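You operate a simulated robot arm through the tools that you are given. There is no shell and no other tool. Be economical: measure what you need, move in short steps, check, and stop when the job is done.

Carry out the task below with a simulated robot arm. There is one attempt and no reset: what you move stays moved.

JOB
Pack apple and small loaf in the brown tub; close the rusk canister.
Fine: after both are in, push the tub about eleven centimetres toward the sink wall; the lemon and the seed canister stay.

It is judged by the outcome, as a careful person would: the job done as asked, and still so three seconds after it is handed in. It fails if anything else is knocked over, pushed out of place, dropped, spilled or broken.

ROBOT AND FRAMES
A 5-joint arm with a two-finger parallel gripper, fixed in place. Base frame: the origin is at the foot of the arm, x ahead of it, y to its left, z up. Readings come in mm, rad, newtons and seconds.
With the tool pointing down near the work surface it reaches from about 260 to 600 mm from the base axis. Its first joint turns from -1.152 to 1.152 rad. The tool tilts only in the upright plane through the base axis and itself; it spins freely about its own axis. Payload 1.57 kg.
The TCP is the grasp point between the finger pads, 30 mm short of the fingertips. In the tool frame z runs along the fingers and y along their closing line. Largest opening 80 mm; finger width 17, thickness 12; the body of the gripper, 40 by 82 mm, starts 80 mm behind the TCP.
Orientation is that of the tool frame in the base frame, as [roll, pitch, yaw] about the fixed x, y, z axes, in that order (R = Rz(yaw) Ry(pitch) Rx(roll)). With the fingers straight down and closing along the base's y, the tool's x points along the base's -x, its y along +y and its z along -z.

CONTROLS
- The arm moves only by the tool nudge_tool. Its argument "increments" is a list of rows, each a list of 6 numbers: the shift along the base's x, y, z in mm, then the turn, a rotation vector about the base's x, y, z in rad. In form: [[x, y, z, ax, ay, az], ...]. A call has 1 to 12 rows; each row is the pose to reach, as a shift and turn from the pose commanded when the call began. "hand" is the opening, from 0 (shut) to 1 (fully open), set as the call begins (left out, the last holds). Rows are played at 5 a second. More than 50 mm and 0.15 rad between two rows, or a gripper value outside its range, and nothing of the call is played. A pose out of reach is approached as far as the arm can. The call stops where the force on the tool passes 40 N (or 10 N more than at its start, if that is more) or the arm is blocked; 0.2 s more then pass. Each finger travels about 153 mm/s and halts on what it meets, pressing with about 25 N; the grip force reading is that of the motor and also rises with nothing between the fingers. The clock runs only during rows and for 0.2 s after the last one: add rows that repeat a pose to give the fingers time. It gives the time, the measured TCP pose, the force on the tool (base axes), the opening and the grip force at its end, in the units of the frame above (readings bear some noise), and new pictures: "views" is both (left out), scene, wrist or none.
- Cameras (640 x 400 px; columns grow to the right, rows downward): "scene" is fixed at [41.5, 398.7, 519.4]; the picture's right is [-0.71, -0.70, 0.00], its down [-0.43, 0.44, -0.79] and it looks along [0.55, -0.56, -0.61] (base axes); focal length 214 px, centre (320, 200). "wrist" rides on the gripper at [-32, 0, -78] in the tool frame; the picture's right is [0.00, -1.00, 0.00], its down [0.97, 0.00, -0.24] and it looks along [0.24, 0.00, 0.97] (tool axes); focal length 218 px, centre (320, 200). There is no depth. A picture from a camera that has moved, and an enlarged one, comes with that camera's place and axes in the base frame and with its lens.
- close_up(camera, box): a new picture of the part [left, top, right, bottom] of that camera's present view, enlarged. No time passes.
- hand_in(): hands the job in; it is judged then, once.

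Work in short steps. Places have to be worked out from the pictures, the camera data and where the tool is seen: move nearer, look again, correct. Check each grasp and each placing, and mend what went wrong. You have 120 turns and 150 pictures in all, those below and enlarged ones among them. Open the gripper and draw the arm clear of the work before you hand the job in, unless the task says otherwise; then end with one line.

The tools are called after "Call:" as a command line: name --pt "numbers of a row" for each row, then --argument value for the rest, lists and objects as JSON in quotes. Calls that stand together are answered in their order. nudge_tool: Moves the arm, as the interface text tells. Its arguments: {"type":"object","properties":{"increments":{"type":"array"},"hand":{"type":"number"},"views":{"type":"string","enum":["both","scene","wrist","none"]}},"required":["increments"]} The other tools are called the same way: close_up (camera, box) takes an enlarged picture of a part of a camera's view; hand_in () hands the job in.

At the start:

```text
time_s: 0.0
position: [398.9, -17.2, 378.7]
ee_rot: [3.141, 0.0, 3.142]
force: [-0.2, -0.7, -0.2]
grip_width: 80.1
grasp_force: 0.1
```

scene: 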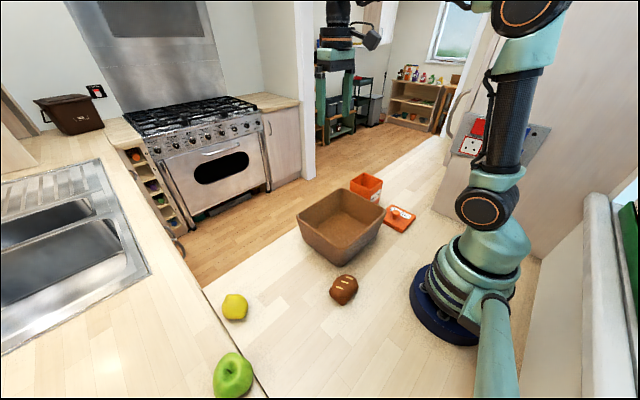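
wrist: 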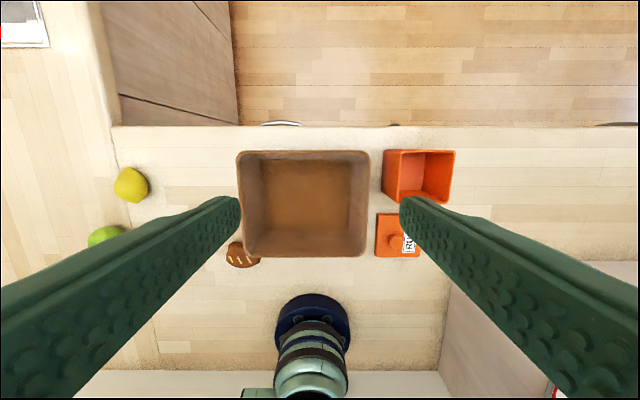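

I'll look closer at the tub and canisters, at the bright red item by the arm, and at the sink side, to settle which things are which.

Call:
close_up --camera "scene" --box '[280, 160, 440, 310]'

Call:
close_up --camera "scene" --box '[0, 60, 300, 250]'

Call:
close_up --camera "wrist" --box '[220, 130, 480, 290]'

Call:
close_up --camera "scene" --box '[420, 90, 580, 200]'

```text
2.67 times, centred on (360, 235) of scene
camera zoom: at [41.5, 398.7, 519.4], right [-0.71, -0.7, 0.0], down [-0.43, 0.44, -0.79], along [0.55, -0.56, -0.61], focal length 572 px, centre (213, 107)
```

zoom: 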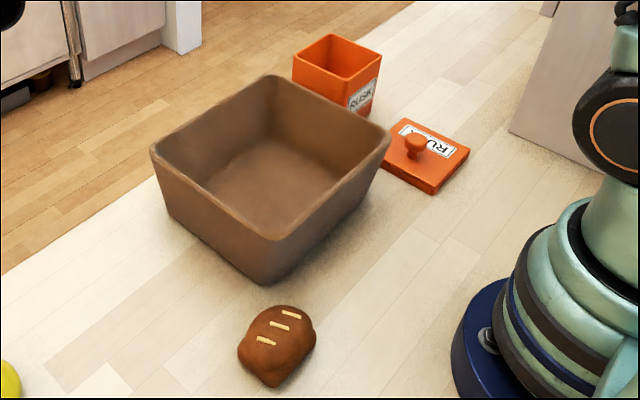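

```text
2.11 times, centred on (150, 155) of scene
camera zoom: at [41.5, 398.7, 519.4], right [-0.71, -0.7, 0.0], down [-0.43, 0.44, -0.79], along [0.55, -0.56, -0.61], focal length 452 px, centre (678, 295)
```

zoom: 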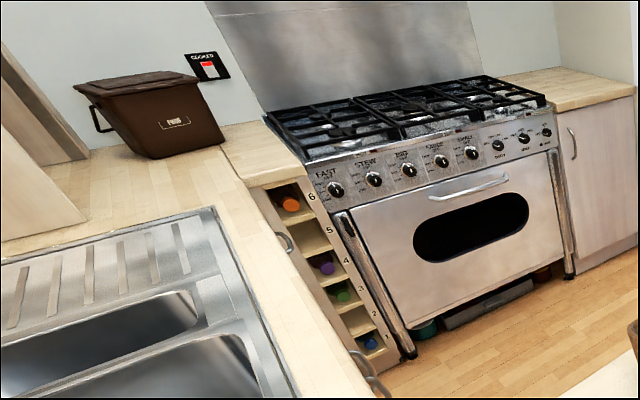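

```text
2.46 times, centred on (350, 210) of wrist
camera zoom: at [430.4, -18.0, 455.1], right [0.0, -1.0, 0.0], down [-0.97, 0.0, 0.24], along [-0.24, 0.0, -0.97], focal length 537 px, centre (246, 175)
```

zoom: 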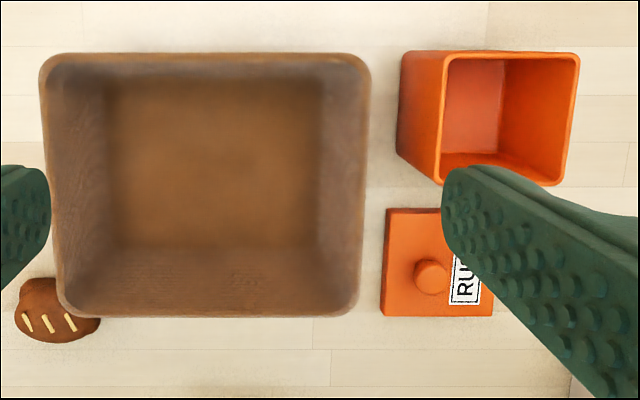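

```text
3.64 times, centred on (500, 145) of scene
camera zoom: at [41.5, 398.7, 519.4], right [-0.71, -0.7, 0.0], down [-0.43, 0.44, -0.79], along [0.55, -0.56, -0.61], focal length 780 px, centre (-334, 400)
```

zoom: 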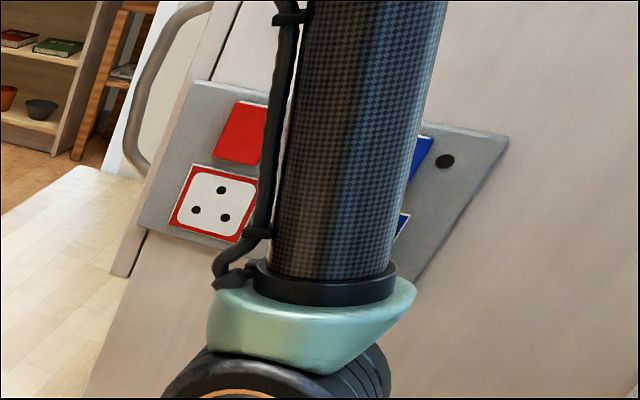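

The +y side is the sink side. The tub rim sits at z≈100, spanning about x 240–420, y −98–115. The rusk canister is near (379,−193), its lid near (240,−185), the loaf near (197,157) and the apple near (240,430). I move high over toward the apple for a better view.

Call:
nudge_tool --pt "-15 41 -13 0 0 0" --pt "-30 82 -26 0 0 0" --pt "-45 123 -39 0 0 0" --pt "-60 164 -52 0 0 0" --pt "-75 205 -65 0 0 0" --pt "-90 246 -78 0 0 0" --pt "-105 287 -91 0 0 0" --pt "-120 328 -104 0 0 0" --pt "-135 369 -117 0 0 0" --pt "-149 410 -130 0 0 0" --hand 1

```text
time_s: 2.2
position: [251.7, 391.8, 245.5]
ee_rot: [-3.14, 0.001, -3.141]
force: [0.3, 0.0, -0.4]
grip_width: 80.2
grasp_force: 0.0
camera wrist: at [283.0, 390.9, 323.3], right [0.0, -1.0, 0.0], down [-0.97, 0.0, 0.24], along [-0.24, 0.0, -0.97], focal length 218 px, centre (320, 200)
```

scene: 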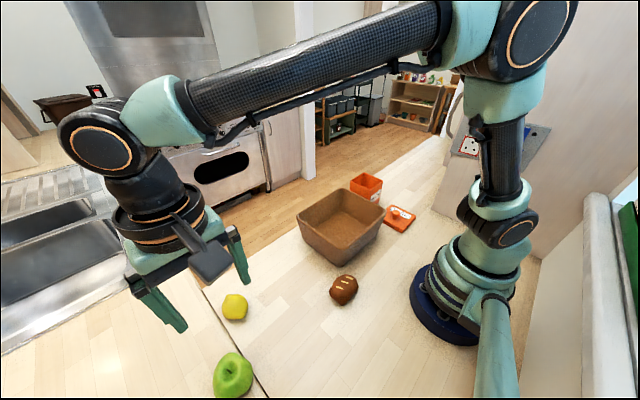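
wrist: 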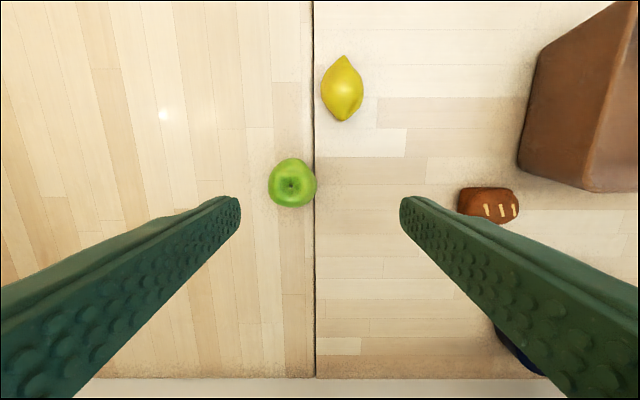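

The apple is ~64 mm wide at about (234,429). I line up above it, then go partway down to check.

Call:
nudge_tool --pt "-9 19 -30 0 0 0" --pt "-18 37 -60 0 0 0" --pt "-18 37 -105 0 0 0" --pt "-18 37 -125 0 0 0"

```text
time_s: 3.2
position: [235.2, 429.6, 121.9]
ee_rot: [-3.141, 0.0, 3.141]
force: [0.0, 0.1, -0.4]
grip_width: 79.9
grasp_force: 0.0
camera wrist: at [266.2, 429.1, 199.7], right [0.0, -1.0, 0.0], down [-0.97, 0.0, 0.24], along [-0.24, 0.0, -0.97], focal length 218 px, centre (320, 200)
```

scene: 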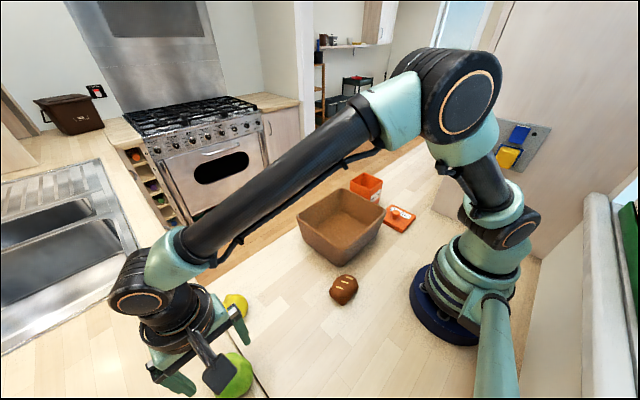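
wrist: 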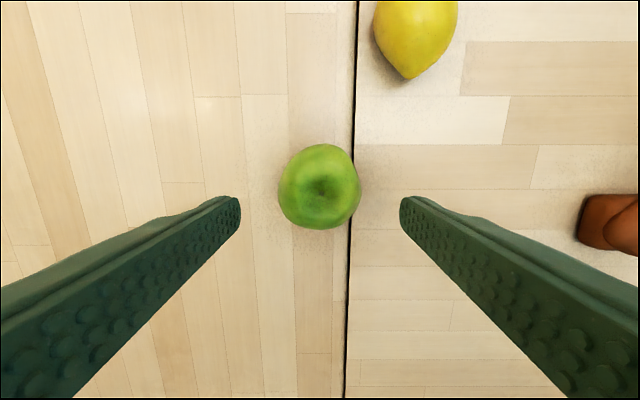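

Centred well. Descend to the apple's waist, then close.

Call:
nudge_tool --pt "0 0 -42 0 0 0" --pt "0 0 -84 0 0 0" --views "none"

Call:
nudge_tool --pt "0 0 0 0 0 0" --pt "0 0 0 0 0 0" --pt "0 0 0 0 0 0" --hand 0 --views "wrist"

```text
time_s: 3.8
position: [230.2, 430.3, 36.3]
ee_rot: [-3.141, 0.0, 3.14]
force: [-0.4, -0.4, 0.3]
grip_width: 80.2
grasp_force: 0.0
```

```text
time_s: 4.6
position: [231.1, 429.3, 36.4]
ee_rot: [-3.14, 0.001, 3.14]
force: [0.9, 0.2, -0.2]
grip_width: 68.6
grasp_force: 24.8
camera wrist: at [262.3, 429.4, 113.7], right [0.0, -1.0, 0.0], down [-0.97, 0.0, 0.24], along [-0.24, 0.0, -0.97], focal length 218 px, centre (320, 200)
```

wrist: 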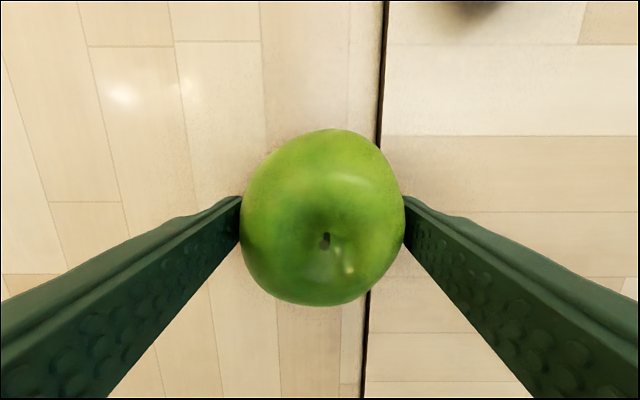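

Apple gripped (68.6 mm). Lift well above the rim and carry over the tub.

Call:
nudge_tool --pt "0 0 45 0 0 0" --pt "0 0 90 0 0 0" --pt "0 0 135 0 0 0" --pt "14 -44 160 0 0 0" --pt "28 -88 165 0 0 0" --pt "42 -132 165 0 0 0" --pt "56 -176 165 0 0 0" --pt "70 -220 165 0 0 0" --pt "84 -264 165 0 0 0" --pt "98 -308 165 0 0 0" --pt "110 -350 165 0 0 0" --pt "121 -391 165 0 0 0"

```text
refused: row 4 steps farther than a row can; nothing moved
```

The fourth row was slightly too long (52 mm); I respace it.

Call:
nudge_tool --pt "0 0 45 0 0 0" --pt "0 0 90 0 0 0" --pt "0 0 135 0 0 0" --pt "10 -30 165 0 0 0" --pt "24 -75 165 0 0 0" --pt "38 -120 165 0 0 0" --pt "52 -166 165 0 0 0" --pt "66 -212 165 0 0 0" --pt "80 -258 165 0 0 0" --pt "94 -304 165 0 0 0" --pt "108 -349 165 0 0 0" --pt "121 -391 165 0 0 0"

```text
time_s: 7.2
position: [351.3, 37.4, 201.7]
ee_rot: [-3.141, 0.0, -3.14]
force: [0.3, 0.1, 0.1]
grip_width: 0.0
grasp_force: 21.4
camera wrist: at [383.6, 37.0, 278.8], right [0.0, -1.0, 0.0], down [-0.97, 0.0, 0.24], along [-0.24, 0.0, -0.97], focal length 218 px, centre (320, 200)
```

scene: 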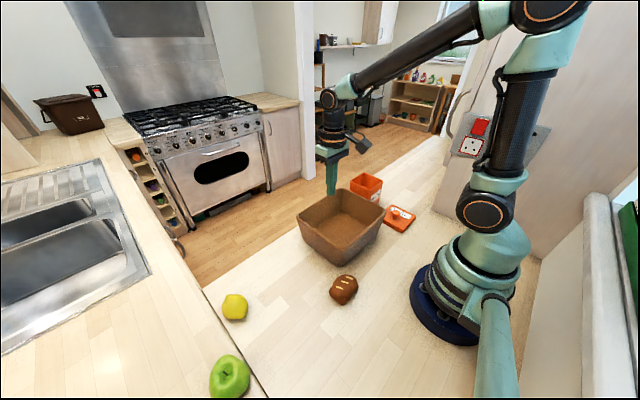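
wrist: 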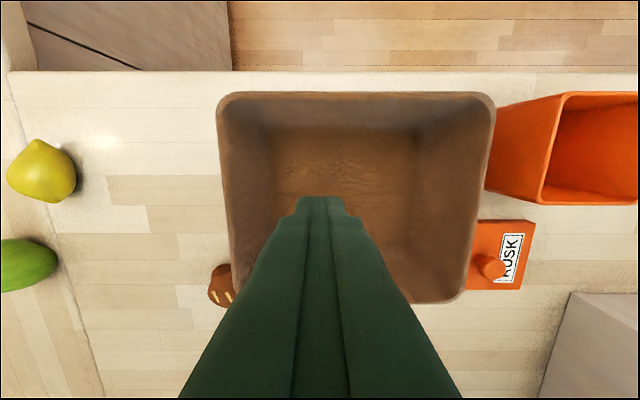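

The apple slipped out at the lift and rests about where it was. I go back over it, gripper opened, to look again and grip it better-centred and lift slower.

Call:
nudge_tool --pt "-13 42 0 0 0 0" --pt "-27 87 0 0 0 0" --pt "-41 133 0 0 0 0" --pt "-55 179 0 0 0 0" --pt "-69 225 0 0 0 0" --pt "-83 271 0 0 0 0" --pt "-97 316 0 0 0 0" --pt "-108 352 0 0 0 0" --pt "-116 388 -25 0 0 0" --pt "-116 388 -70 0 0 0" --hand 1

Call:
close_up --camera "scene" --box '[160, 280, 320, 400]'

```text
time_s: 9.4
position: [237.4, 426.8, 130.7]
ee_rot: [3.141, 0.002, -3.141]
force: [-0.9, -0.1, 0.0]
grip_width: 80.1
grasp_force: 0.0
camera wrist: at [268.9, 425.5, 208.8], right [0.0, -1.0, 0.0], down [-0.97, 0.0, 0.24], along [-0.24, 0.0, -0.97], focal length 218 px, centre (320, 200)
```

scene: 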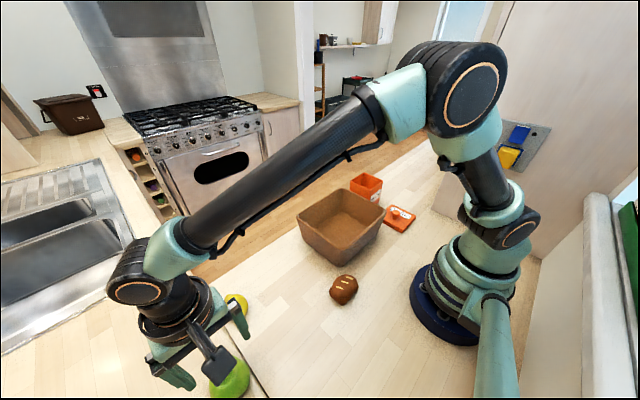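
wrist: 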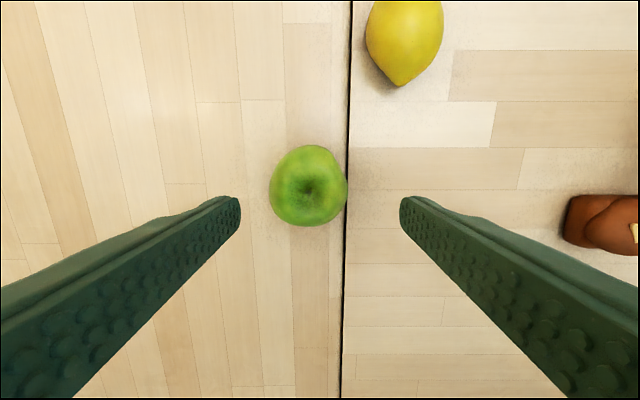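

```text
3.33 times, centred on (240, 340) of scene
camera zoom: at [41.5, 398.7, 519.4], right [-0.71, -0.7, 0.0], down [-0.43, 0.44, -0.79], along [0.55, -0.56, -0.61], focal length 715 px, centre (587, -267)
```

zoom: 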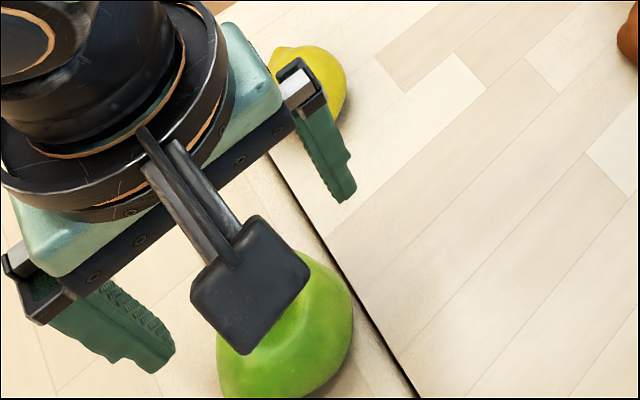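

The apple is now at about (238,435), and its widest part seems low. I shift over it, descend to z≈32, and close longer.

Call:
nudge_tool --pt "2 8 -40 0 0 0" --pt "4 8 -75 0 0 0" --pt "4 8 -99 0 0 0" --pt "4 8 -99 0 0 0" --views "wrist"

```text
time_s: 10.4
position: [241.3, 432.1, 34.6]
ee_rot: [3.141, 0.0, -3.141]
force: [0.2, 1.0, -0.8]
grip_width: 80.1
grasp_force: 0.0
camera wrist: at [273.5, 431.6, 112.6], right [0.0, -1.0, 0.0], down [-0.97, 0.0, 0.24], along [-0.24, 0.0, -0.97], focal length 218 px, centre (320, 200)
```

wrist: 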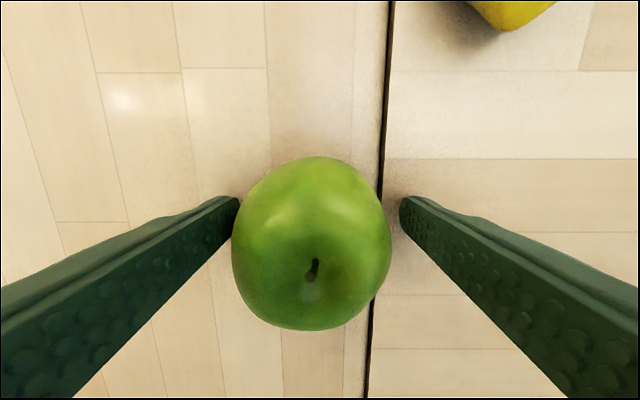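

Slightly too far forward: I shift x by −4, y by +2, and close.

Call:
nudge_tool --pt "-4 2 -2 0 0 0" --pt "-4 2 -2 0 0 0" --views "none"

Call:
nudge_tool --pt "0 0 0 0 0 0" --pt "0 0 0 0 0 0" --pt "0 0 0 0 0 0" --pt "0 0 0 0 0 0" --hand 0 --views "wrist"

Call:
nudge_tool --pt "0 0 6 0 0 0" --pt "0 0 12 0 0 0" --pt "0 0 18 0 0 0" --pt "0 0 24 0 0 0" --pt "0 0 30 0 0 0" --pt "0 0 36 0 0 0" --views "both"

```text
time_s: 11.0
position: [237.1, 435.6, 33.5]
ee_rot: [3.141, 0.0, 3.142]
force: [0.4, -0.2, 0.0]
grip_width: 79.9
grasp_force: 0.0
```

```text
time_s: 12.0
position: [237.6, 435.5, 34.3]
ee_rot: [-3.141, 0.001, 3.14]
force: [-0.4, 0.7, 0.4]
grip_width: 68.5
grasp_force: 25.5
camera wrist: at [269.2, 434.4, 110.7], right [0.0, -1.0, 0.0], down [-0.97, 0.0, 0.24], along [-0.24, 0.0, -0.97], focal length 218 px, centre (320, 200)
```

wrist: 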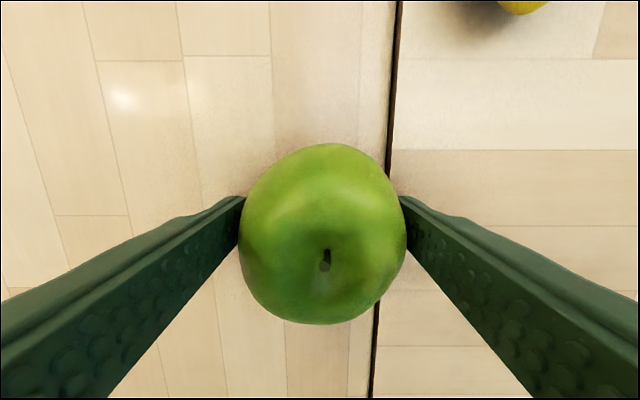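

```text
time_s: 13.4
position: [236.5, 436.9, 67.2]
ee_rot: [-3.14, 0.0, 3.14]
force: [0.1, -0.3, -1.3]
grip_width: 68.6
grasp_force: 24.7
camera wrist: at [268.1, 436.5, 146.1], right [0.0, -1.0, 0.0], down [-0.97, 0.0, 0.24], along [-0.24, 0.0, -0.97], focal length 218 px, centre (320, 200)
```

scene: 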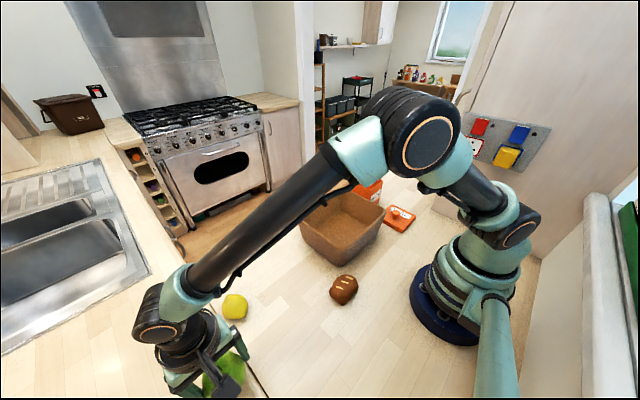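
wrist: 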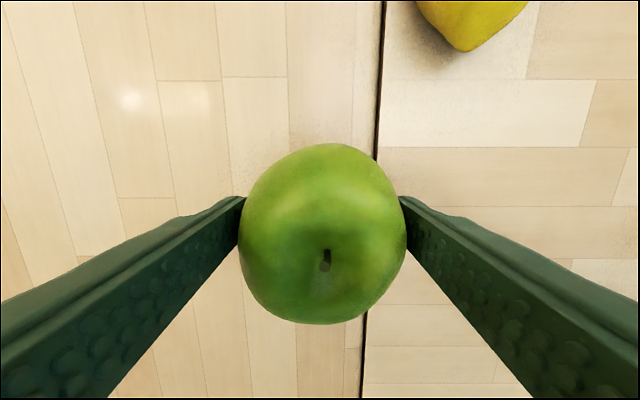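

The apple comes up with the gripper. Continue lifting gently to z≈185, moving gradually.

Call:
nudge_tool --pt "0 0 10 0 0 0" --pt "0 0 25 0 0 0" --pt "0 0 45 0 0 0" --pt "0 0 65 0 0 0" --pt "0 0 85 0 0 0" --pt "0 0 105 0 0 0" --pt "0 0 118 0 0 0" --pt "3 -10 123 0 0 0" --pt "9 -30 123 0 0 0" --pt "16 -55 123 0 0 0" --pt "23 -80 123 0 0 0" --pt "30 -105 123 0 0 0" --views "wrist"

```text
time_s: 16.0
position: [267.5, 332.0, 192.1]
ee_rot: [-3.141, -0.001, 3.142]
force: [0.6, -1.4, -0.6]
grip_width: 68.6
grasp_force: 24.6
camera wrist: at [298.3, 330.7, 269.5], right [0.0, -1.0, 0.0], down [-0.97, 0.0, 0.24], along [-0.24, 0.0, -0.97], focal length 218 px, centre (320, 200)
```

wrist: 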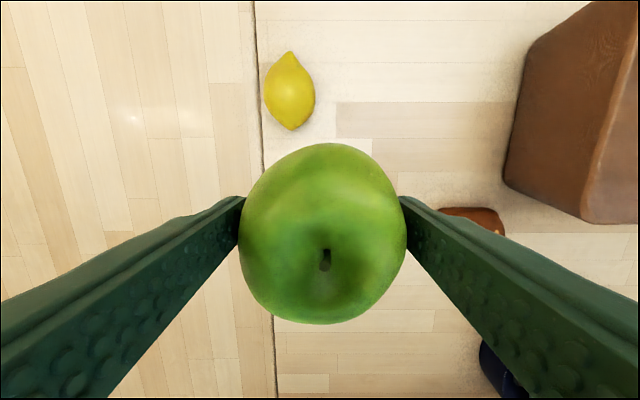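

Still firmly held. Carry on to above the tub at about (350,38).

Call:
nudge_tool --pt "7 -25 0 0 0 0" --pt "14 -50 0 0 0 0" --pt "21 -77 0 0 0 0" --pt "28 -104 0 0 0 0" --pt "36 -131 0 0 0 0" --pt "44 -158 0 0 0 0" --pt "52 -185 0 0 0 0" --pt "60 -212 0 0 0 0" --pt "68 -239 0 0 0 0" --pt "76 -266 0 0 0 0" --pt "82 -285 0 0 0 0" --pt "84 -293 0 0 0 0"

```text
time_s: 18.6
position: [350.7, 37.8, 189.2]
ee_rot: [-3.141, 0.0, -3.142]
force: [0.6, 0.2, -2.2]
grip_width: 68.3
grasp_force: 25.1
camera wrist: at [382.5, 36.8, 267.8], right [0.0, -1.0, 0.0], down [-0.97, 0.0, 0.24], along [-0.24, 0.0, -0.97], focal length 218 px, centre (320, 200)
```

scene: 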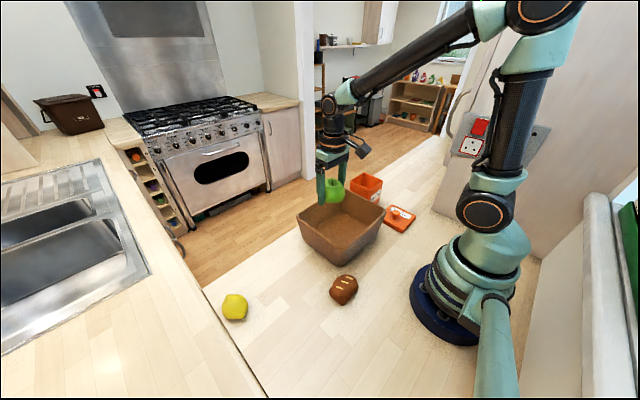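
wrist: 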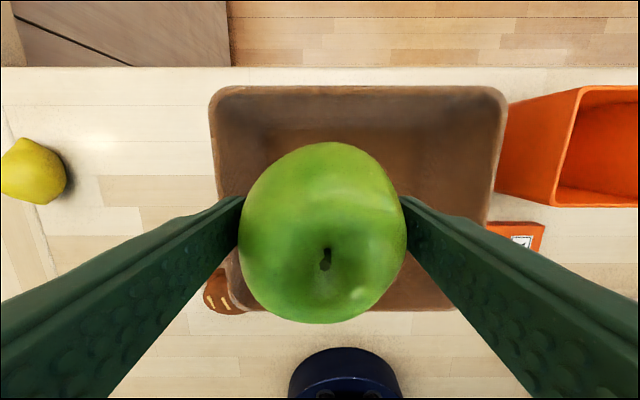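

Lower the apple to just off the tub floor.

Call:
nudge_tool --pt "0 0 -25 0 0 0" --pt "0 0 -55 0 0 0" --pt "0 0 -85 0 0 0" --pt "0 0 -110 0 0 0" --pt "0 0 -128 0 0 0" --pt "0 0 -140 0 0 0" --pt "0 0 -146 0 0 0" --views "wrist"

```text
time_s: 20.2
position: [352.5, 38.7, 43.4]
ee_rot: [3.141, -0.001, 3.141]
force: [0.1, -0.7, -1.8]
grip_width: 68.6
grasp_force: 25.4
camera wrist: at [382.0, 37.9, 121.4], right [0.0, -1.0, 0.0], down [-0.97, 0.0, 0.24], along [-0.24, 0.0, -0.97], focal length 218 px, centre (320, 200)
```

wrist: 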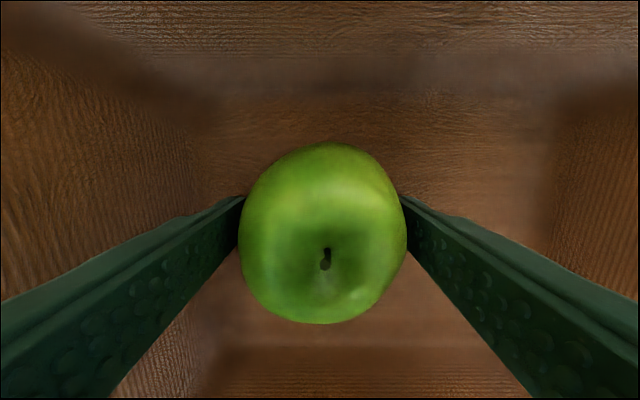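

No contact yet; I ease down a few millimetres to find the floor.

Call:
nudge_tool --pt "0 0 -2 0 0 0" --pt "0 0 -4 0 0 0" --views "none"

```text
time_s: 20.8
position: [351.2, 38.1, 41.9]
ee_rot: [-3.141, -0.002, -3.141]
force: [-3.6, 0.8, 10.7]
grip_width: 68.4
grasp_force: 24.8
```

Contact with the floor is felt. Release, then rise straight up.

Call:
nudge_tool --pt "0 0 1 0 0 0" --pt "0 0 1 0 0 0" --pt "0 0 1 0 0 0" --hand 1 --views "none"

Call:
nudge_tool --pt "0 0 30 0 0 0" --pt "0 0 70 0 0 0" --pt "0 0 110 0 0 0" --pt "0 0 150 0 0 0"

```text
time_s: 21.6
position: [352.0, 39.4, 42.4]
ee_rot: [-3.141, 0.0, -3.141]
force: [0.2, 0.3, 0.7]
grip_width: 79.9
grasp_force: 0.1
```

```text
time_s: 22.6
position: [352.7, 38.9, 193.9]
ee_rot: [-3.141, 0.002, 3.141]
force: [-0.1, -0.1, -0.5]
grip_width: 80.1
grasp_force: 0.1
camera wrist: at [383.7, 37.2, 271.2], right [0.0, -1.0, 0.0], down [-0.97, 0.0, 0.24], along [-0.24, 0.0, -0.97], focal length 218 px, centre (320, 200)
```

scene: 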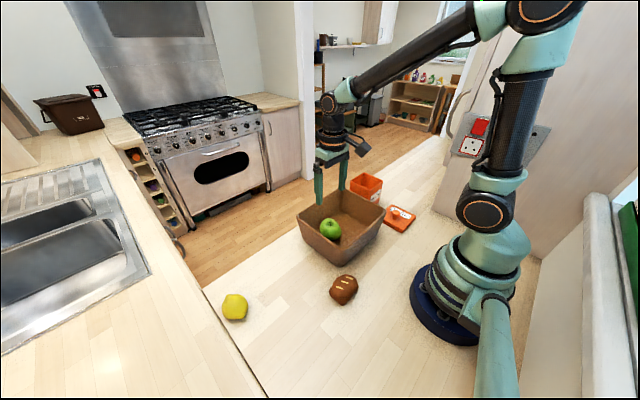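
wrist: 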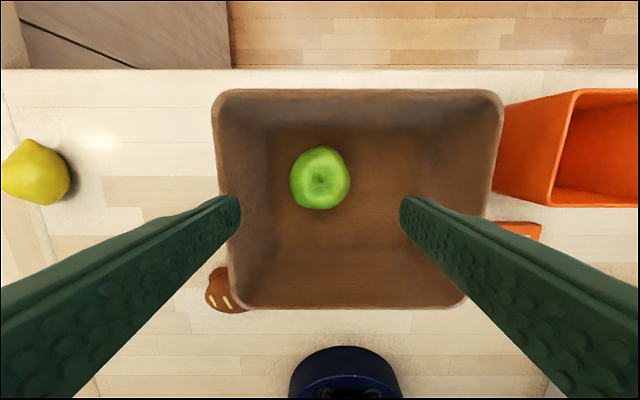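

Apple is in the tub. Next I move over the loaf, turning the tool 90° so it closes along x across the loaf.

Call:
nudge_tool --pt "-12 10 2 0 0 0.13" --pt "-24 20 2 0 0 0.26" --pt "-36 30 2 0 0 0.39" --pt "-48 42 2 0 0 0.52" --pt "-60 54 2 0 0 0.65" --pt "-72 66 2 0 0 0.78" --pt "-84 78 2 0 0 0.91" --pt "-96 88 2 0 0 1.04" --pt "-108 96 2 0 0 1.17" --pt "-120 104 2 0 0 1.3" --pt "-132 112 2 0 0 1.43" --pt "-144 118 2 0 0 1.57"

```text
time_s: 25.2
position: [204.5, 156.9, 195.6]
ee_rot: [3.14, 0.001, -1.57]
force: [-0.7, 1.2, -0.8]
grip_width: 80.1
grasp_force: 0.1
camera wrist: at [204.4, 187.7, 272.3], right [1.0, 0.0, 0.0], down [0.0, -0.97, 0.24], along [0.0, -0.24, -0.97], focal length 218 px, centre (320, 200)
```

scene: 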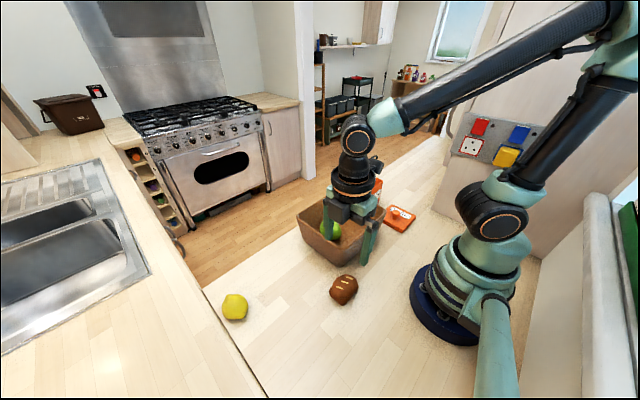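
wrist: 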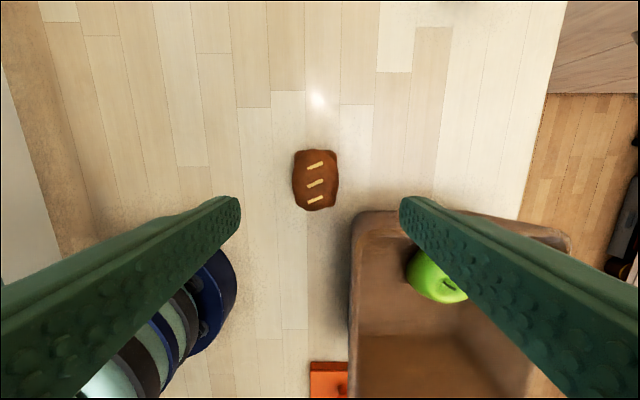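

The loaf is about 52×70 mm at (198,149), long along y. It is slightly inside the nominal reach, so I aim just past its centre (y≈155) and step down to see whether the arm follows.

Call:
nudge_tool --pt "-5 -2 -35 0 0 0" --pt "-6 -2 -70 0 0 0" --pt "-6 -2 -100 0 0 0" --pt "-6 -2 -100 0 0 0"

```text
time_s: 26.2
position: [201.9, 151.6, 93.9]
ee_rot: [3.14, 0.001, -1.571]
force: [0.1, 1.2, 0.4]
grip_width: 80.3
grasp_force: 0.0
camera wrist: at [201.3, 184.0, 171.2], right [1.0, 0.0, 0.0], down [0.0, -0.97, 0.24], along [0.0, -0.24, -0.97], focal length 218 px, centre (320, 200)
```

scene: 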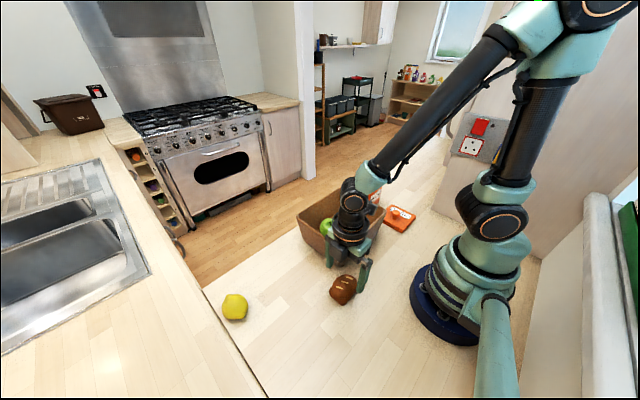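
wrist: 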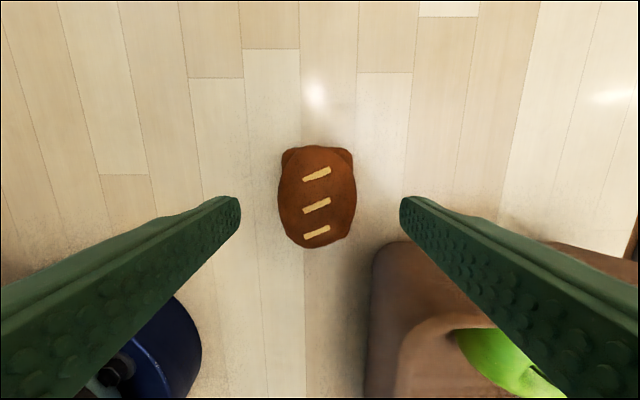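

Reach is fine so far and the loaf is centred. Descend to z≈36 in steps.

Call:
nudge_tool --pt "-2 0 -25 0 0 0" --pt "-2 0 -45 0 0 0" --pt "-2 0 -58 0 0 0" --pt "-2 0 -58 0 0 0" --views "wrist"

```text
time_s: 27.2
position: [197.9, 154.0, 35.5]
ee_rot: [3.14, 0.0, -1.57]
force: [0.1, -0.2, -0.4]
grip_width: 80.0
grasp_force: 0.1
camera wrist: at [198.0, 185.1, 113.5], right [1.0, 0.0, 0.0], down [0.0, -0.97, 0.24], along [0.0, -0.24, -0.97], focal length 218 px, centre (320, 200)
```

wrist: 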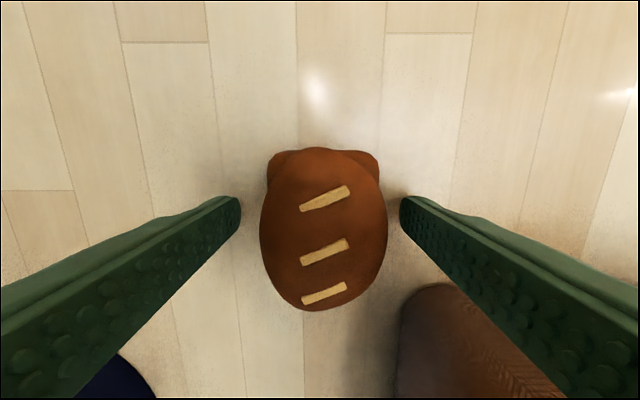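

Nicely centred. Close, then lift gently.

Call:
nudge_tool --pt "0 0 -1 0 0 0" --pt "0 0 -1 0 0 0" --pt "0 0 -1 0 0 0" --pt "0 0 -1 0 0 0" --hand 0 --views "none"

Call:
nudge_tool --pt "0 0 6 0 0 0" --pt "0 0 12 0 0 0" --pt "0 0 20 0 0 0" --pt "0 0 30 0 0 0" --pt "0 0 40 0 0 0" --pt "0 0 50 0 0 0" --views "wrist"

```text
time_s: 28.2
position: [199.2, 154.5, 35.1]
ee_rot: [3.141, -0.001, -1.57]
force: [-5.0, -0.1, 22.9]
grip_width: 51.3
grasp_force: 25.2
```

```text
time_s: 29.6
position: [197.8, 155.0, 85.5]
ee_rot: [-3.141, -0.001, -1.57]
force: [-1.3, 0.2, 0.0]
grip_width: 51.7
grasp_force: 25.2
camera wrist: at [197.3, 186.6, 163.4], right [1.0, 0.0, 0.0], down [0.0, -0.97, 0.24], along [0.0, -0.24, -0.97], focal length 218 px, centre (320, 200)
```

wrist: 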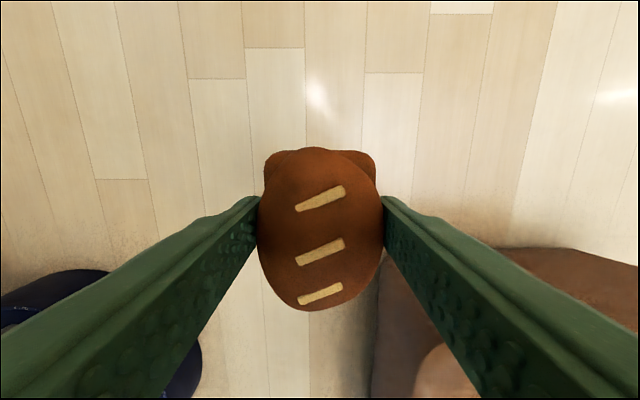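

Loaf held. Lift above the rim and carry to over the −y half of the tub, target (318,−42).

Call:
nudge_tool --pt "0 0 30 0 0 0" --pt "0 0 60 0 0 0" --pt "0 0 90 0 0 0" --pt "10 0 105 0 0 0" --pt "35 0 108 0 0 0" --pt "60 -15 108 0 0 0" --pt "80 -40 108 0 0 0" --pt "95 -70 108 0 0 0" --pt "105 -102 108 0 0 0" --pt "113 -135 108 0 0 0" --pt "119 -168 108 0 0 0" --pt "121 -197 108 0 0 0"

```text
time_s: 32.2
position: [319.6, -41.2, 191.1]
ee_rot: [3.141, -0.001, -1.571]
force: [-0.5, 0.0, -0.7]
grip_width: 51.5
grasp_force: 24.4
camera wrist: at [319.4, -10.8, 268.8], right [1.0, 0.0, 0.0], down [0.0, -0.97, 0.24], along [0.0, -0.24, -0.97], focal length 218 px, centre (320, 200)
```

scene: 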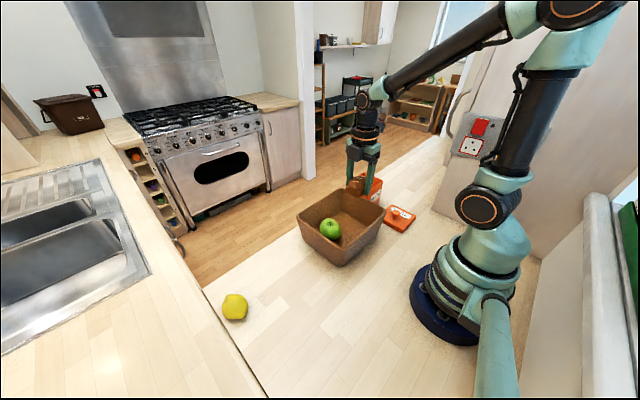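
wrist: 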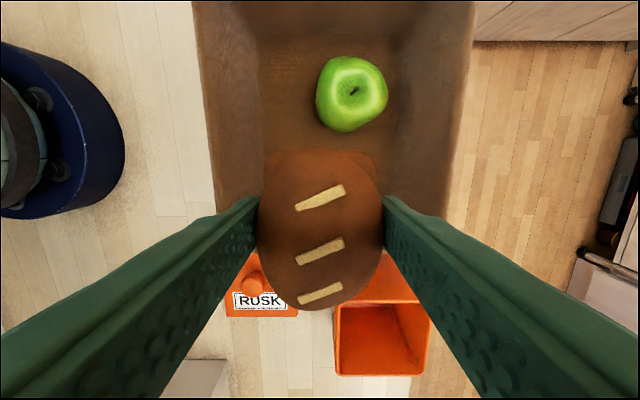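

Lower the loaf into the tub until it nearly meets the floor.

Call:
nudge_tool --pt "-1 -1 -25 0 0 0" --pt "-1 -1 -55 0 0 0" --pt "-1 -1 -85 0 0 0" --pt "-1 -1 -110 0 0 0" --pt "-1 -1 -130 0 0 0" --pt "-1 -1 -142 0 0 0" --pt "-1 -1 -146 0 0 0" --pt "-1 -1 -149 0 0 0" --views "wrist"

```text
time_s: 34.0
position: [318.0, -42.8, 43.0]
ee_rot: [3.141, 0.001, -1.57]
force: [-0.2, -0.5, -0.1]
grip_width: 51.0
grasp_force: 25.1
camera wrist: at [318.1, -10.5, 121.6], right [1.0, 0.0, 0.0], down [0.0, -0.97, 0.24], along [0.0, -0.24, -0.97], focal length 218 px, centre (320, 200)
```

wrist: 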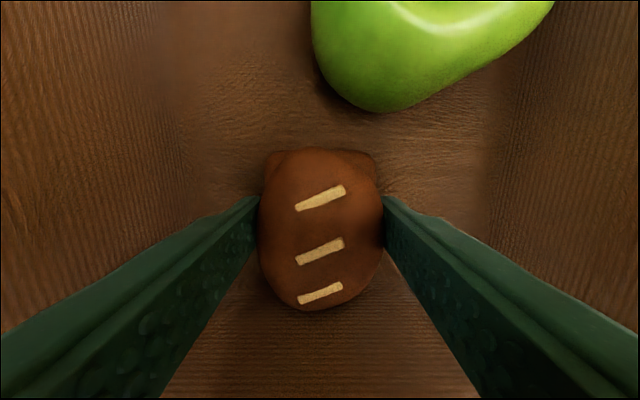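

Clear of the apple. Ease down to contact.

Call:
nudge_tool --pt "0 0 -2 0 0 0" --pt "0 0 -4 0 0 0" --views "none"

```text
time_s: 34.6
position: [320.3, -41.2, 41.4]
ee_rot: [3.141, 0.0, -1.57]
force: [-7.1, 2.6, 23.1]
grip_width: 51.4
grasp_force: 24.7
```

Contact. Release and rise.

Call:
nudge_tool --pt "0 0 2 0 0 0" --pt "0 0 2 0 0 0" --pt "0 0 2 0 0 0" --hand 1 --views "none"

Call:
nudge_tool --pt "0 0 30 0 0 0" --pt "0 0 70 0 0 0" --pt "0 0 110 0 0 0" --pt "0 0 150 0 0 0" --pt "0 0 170 0 0 0"

```text
time_s: 35.4
position: [318.7, -41.4, 42.4]
ee_rot: [3.141, 0.0, -1.572]
force: [0.2, 0.2, 0.2]
grip_width: 80.3
grasp_force: 0.1
```

```text
time_s: 36.6
position: [319.8, -42.5, 210.7]
ee_rot: [3.139, 0.0, -1.573]
force: [0.4, -0.3, -0.8]
grip_width: 80.1
grasp_force: 0.0
camera wrist: at [318.6, -11.9, 288.4], right [1.0, 0.0, 0.0], down [0.0, -0.97, 0.24], along [0.0, -0.24, -0.97], focal length 218 px, centre (320, 200)
```

scene: 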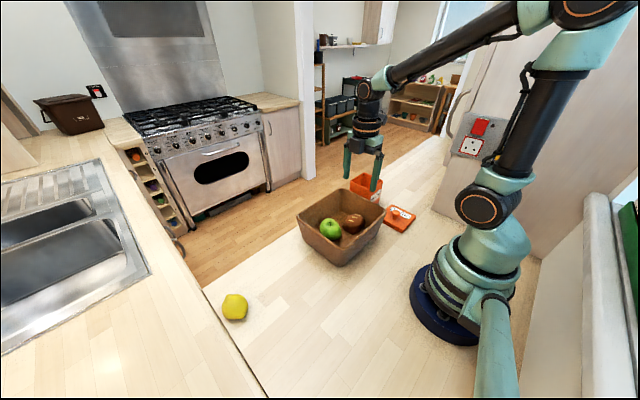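
wrist: 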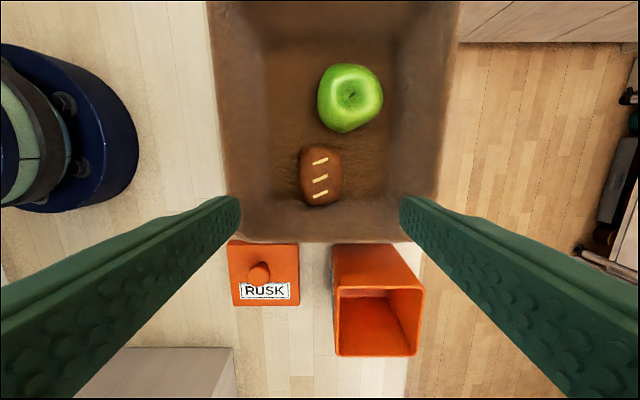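

Both are in the tub. For the push I'll go into the 49 mm gap between the tub (−y rim at y≈−100) and the canister (y≈−149). With the tool open along x, both fingers push the tub evenly. First I go above the gap.

Call:
nudge_tool --pt "5 -40 0 0 0 0" --pt "10 -80 0 0 0 0" --pt "10 -80 -30 0 0 0" --pt "10 -80 -60 0 0 0"

```text
time_s: 37.6
position: [328.5, -124.2, 154.0]
ee_rot: [-3.14, 0.001, -1.571]
force: [-0.8, -0.7, -0.6]
grip_width: 80.0
grasp_force: 0.0
camera wrist: at [328.3, -92.2, 230.8], right [1.0, 0.0, 0.0], down [0.0, -0.97, 0.24], along [0.0, -0.24, -0.97], focal length 218 px, centre (320, 200)
```

scene: 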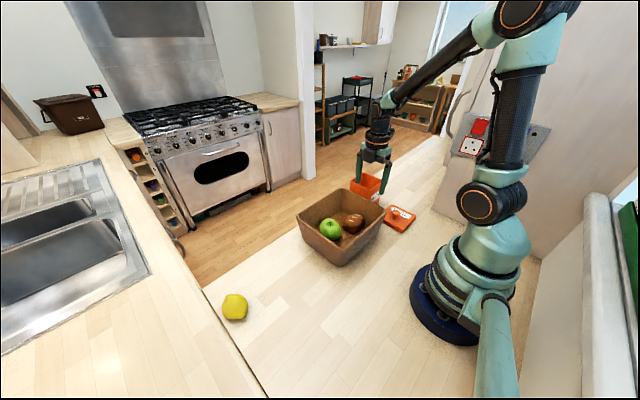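
wrist: 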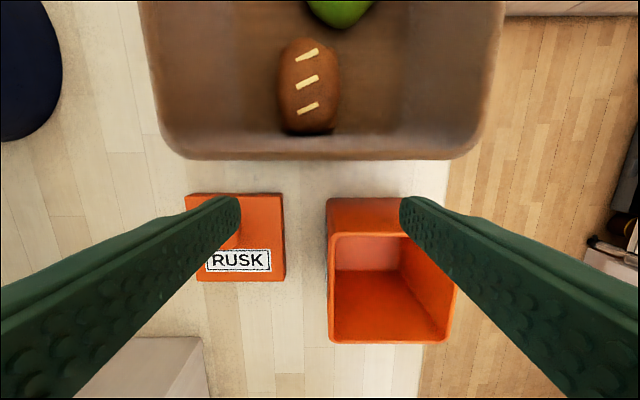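

The gap is centred at y≈−124 and the fingers fit with ~16 mm each side. Descend to z≈72.

Call:
nudge_tool --pt "2 0 -30 0 0 0" --pt "2 0 -60 0 0 0" --pt "2 0 -82 0 0 0" --pt "2 0 -82 0 0 0"

```text
time_s: 38.6
position: [330.9, -125.1, 69.4]
ee_rot: [3.14, -0.001, -1.572]
force: [-0.7, -1.2, 0.0]
grip_width: 80.0
grasp_force: 0.0
camera wrist: at [330.5, -94.3, 147.5], right [1.0, 0.0, 0.0], down [0.0, -0.97, 0.24], along [0.0, -0.24, -0.97], focal length 218 px, centre (320, 200)
```

scene: 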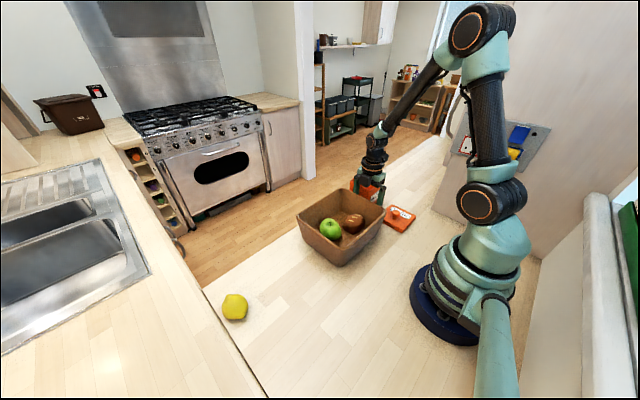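
wrist: 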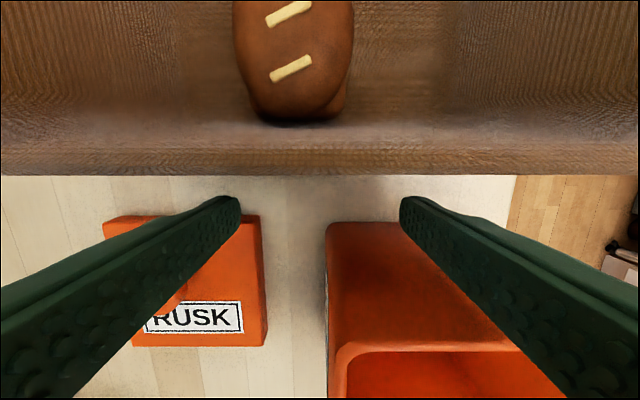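

Now push slowly toward +y, first about half the way.

Call:
nudge_tool --pt "0 6 0 0 0 0" --pt "0 12 0 0 0 0" --pt "0 17 0 0 0 0" --pt "0 22 0 0 0 0" --pt "0 28 0 0 0 0" --pt "0 34 0 0 0 0" --pt "0 40 0 0 0 0" --pt "0 46 0 0 0 0" --pt "0 52 0 0 0 0" --pt "0 58 0 0 0 0" --pt "0 64 0 0 0 0" --pt "0 67 0 0 0 0"

```text
time_s: 41.2
position: [331.2, -57.0, 70.5]
ee_rot: [3.14, -0.002, -1.571]
force: [-0.4, -2.6, 1.1]
grip_width: 80.2
grasp_force: 0.0
camera wrist: at [330.3, -25.5, 147.9], right [1.0, 0.0, 0.0], down [0.0, -0.97, 0.24], along [0.0, -0.24, -0.97], focal length 218 px, centre (320, 200)
```

scene: 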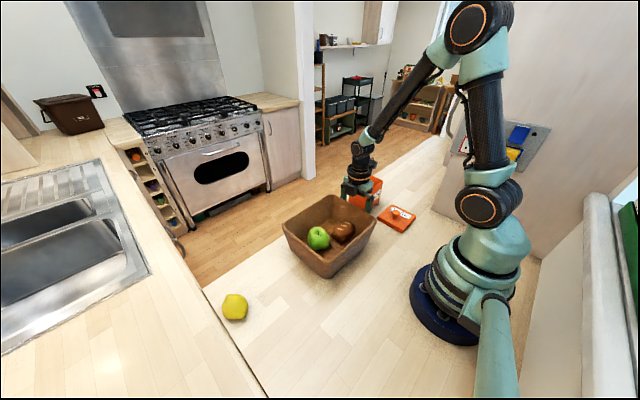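
wrist: 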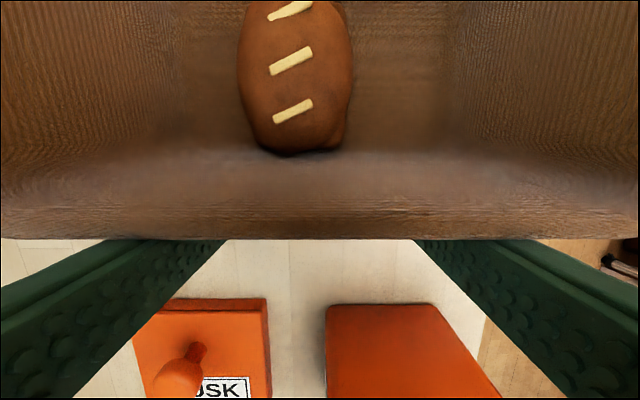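

The tub has moved straight, ~53 mm so far. Push ~57 mm more.

Call:
nudge_tool --pt "0 5 0 0 0 0" --pt "0 11 0 0 0 0" --pt "0 17 0 0 0 0" --pt "0 23 0 0 0 0" --pt "0 29 0 0 0 0" --pt "0 35 0 0 0 0" --pt "0 41 0 0 0 0" --pt "0 47 0 0 0 0" --pt "0 52 0 0 0 0" --pt "0 55 0 0 0 0" --pt "0 57 0 0 0 0"

```text
time_s: 43.6
position: [330.4, 1.0, 71.5]
ee_rot: [-3.141, 0.0, -1.574]
force: [0.1, -1.5, -1.0]
grip_width: 80.3
grasp_force: 0.0
camera wrist: at [329.9, 31.9, 148.3], right [1.0, 0.0, 0.0], down [0.0, -0.97, 0.24], along [0.0, -0.24, -0.97], focal length 218 px, centre (320, 200)
```

scene: 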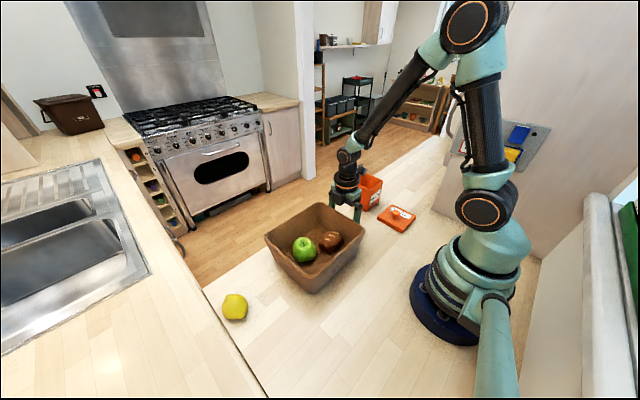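
wrist: 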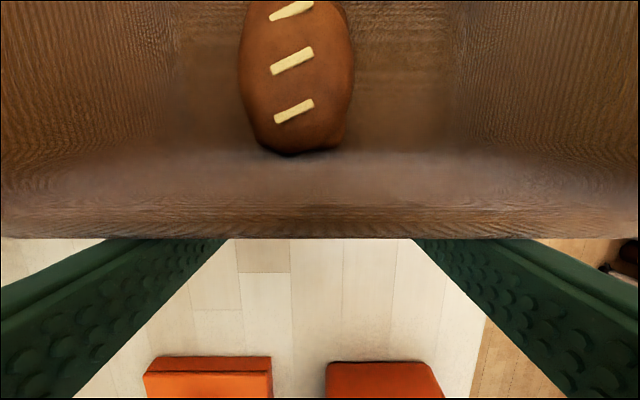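

The tub's near rim is now at y≈+10, i.e. ~110 mm moved. Back off, rise, and go over the lid.

Call:
nudge_tool --pt "0 -20 0 0 0 0" --pt "0 -25 40 0 0 0" --pt "0 -25 85 0 0 0" --pt "-10 -50 120 0 0 0" --pt "-30 -85 125 0 0 0" --pt "-50 -120 125 0 0 0" --pt "-70 -150 125 0 0 0" --pt "-88 -172 125 0 0 0"

Call:
close_up --camera "scene" --box '[250, 160, 430, 310]'

```text
time_s: 45.4
position: [243.3, -172.5, 195.5]
ee_rot: [3.141, 0.0, -1.57]
force: [-0.5, -0.4, -0.9]
grip_width: 80.0
grasp_force: 0.0
camera wrist: at [241.9, -141.4, 272.8], right [1.0, 0.0, 0.0], down [0.0, -0.97, 0.24], along [0.0, -0.24, -0.97], focal length 218 px, centre (320, 200)
```

scene: 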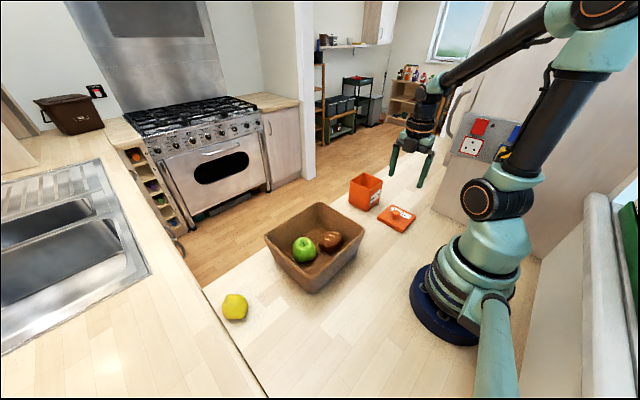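
wrist: 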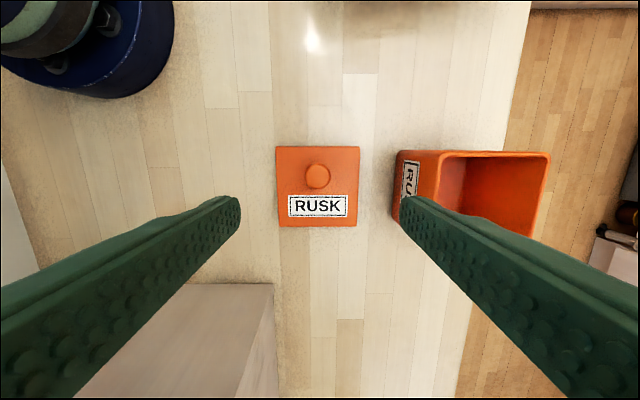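

```text
2.67 times, centred on (340, 235) of scene
camera zoom: at [41.5, 398.7, 519.4], right [-0.71, -0.7, 0.0], down [-0.43, 0.44, -0.79], along [0.55, -0.56, -0.61], focal length 572 px, centre (267, 107)
```

zoom: 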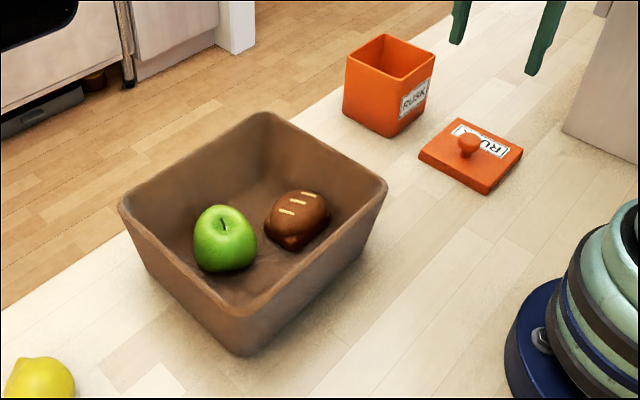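

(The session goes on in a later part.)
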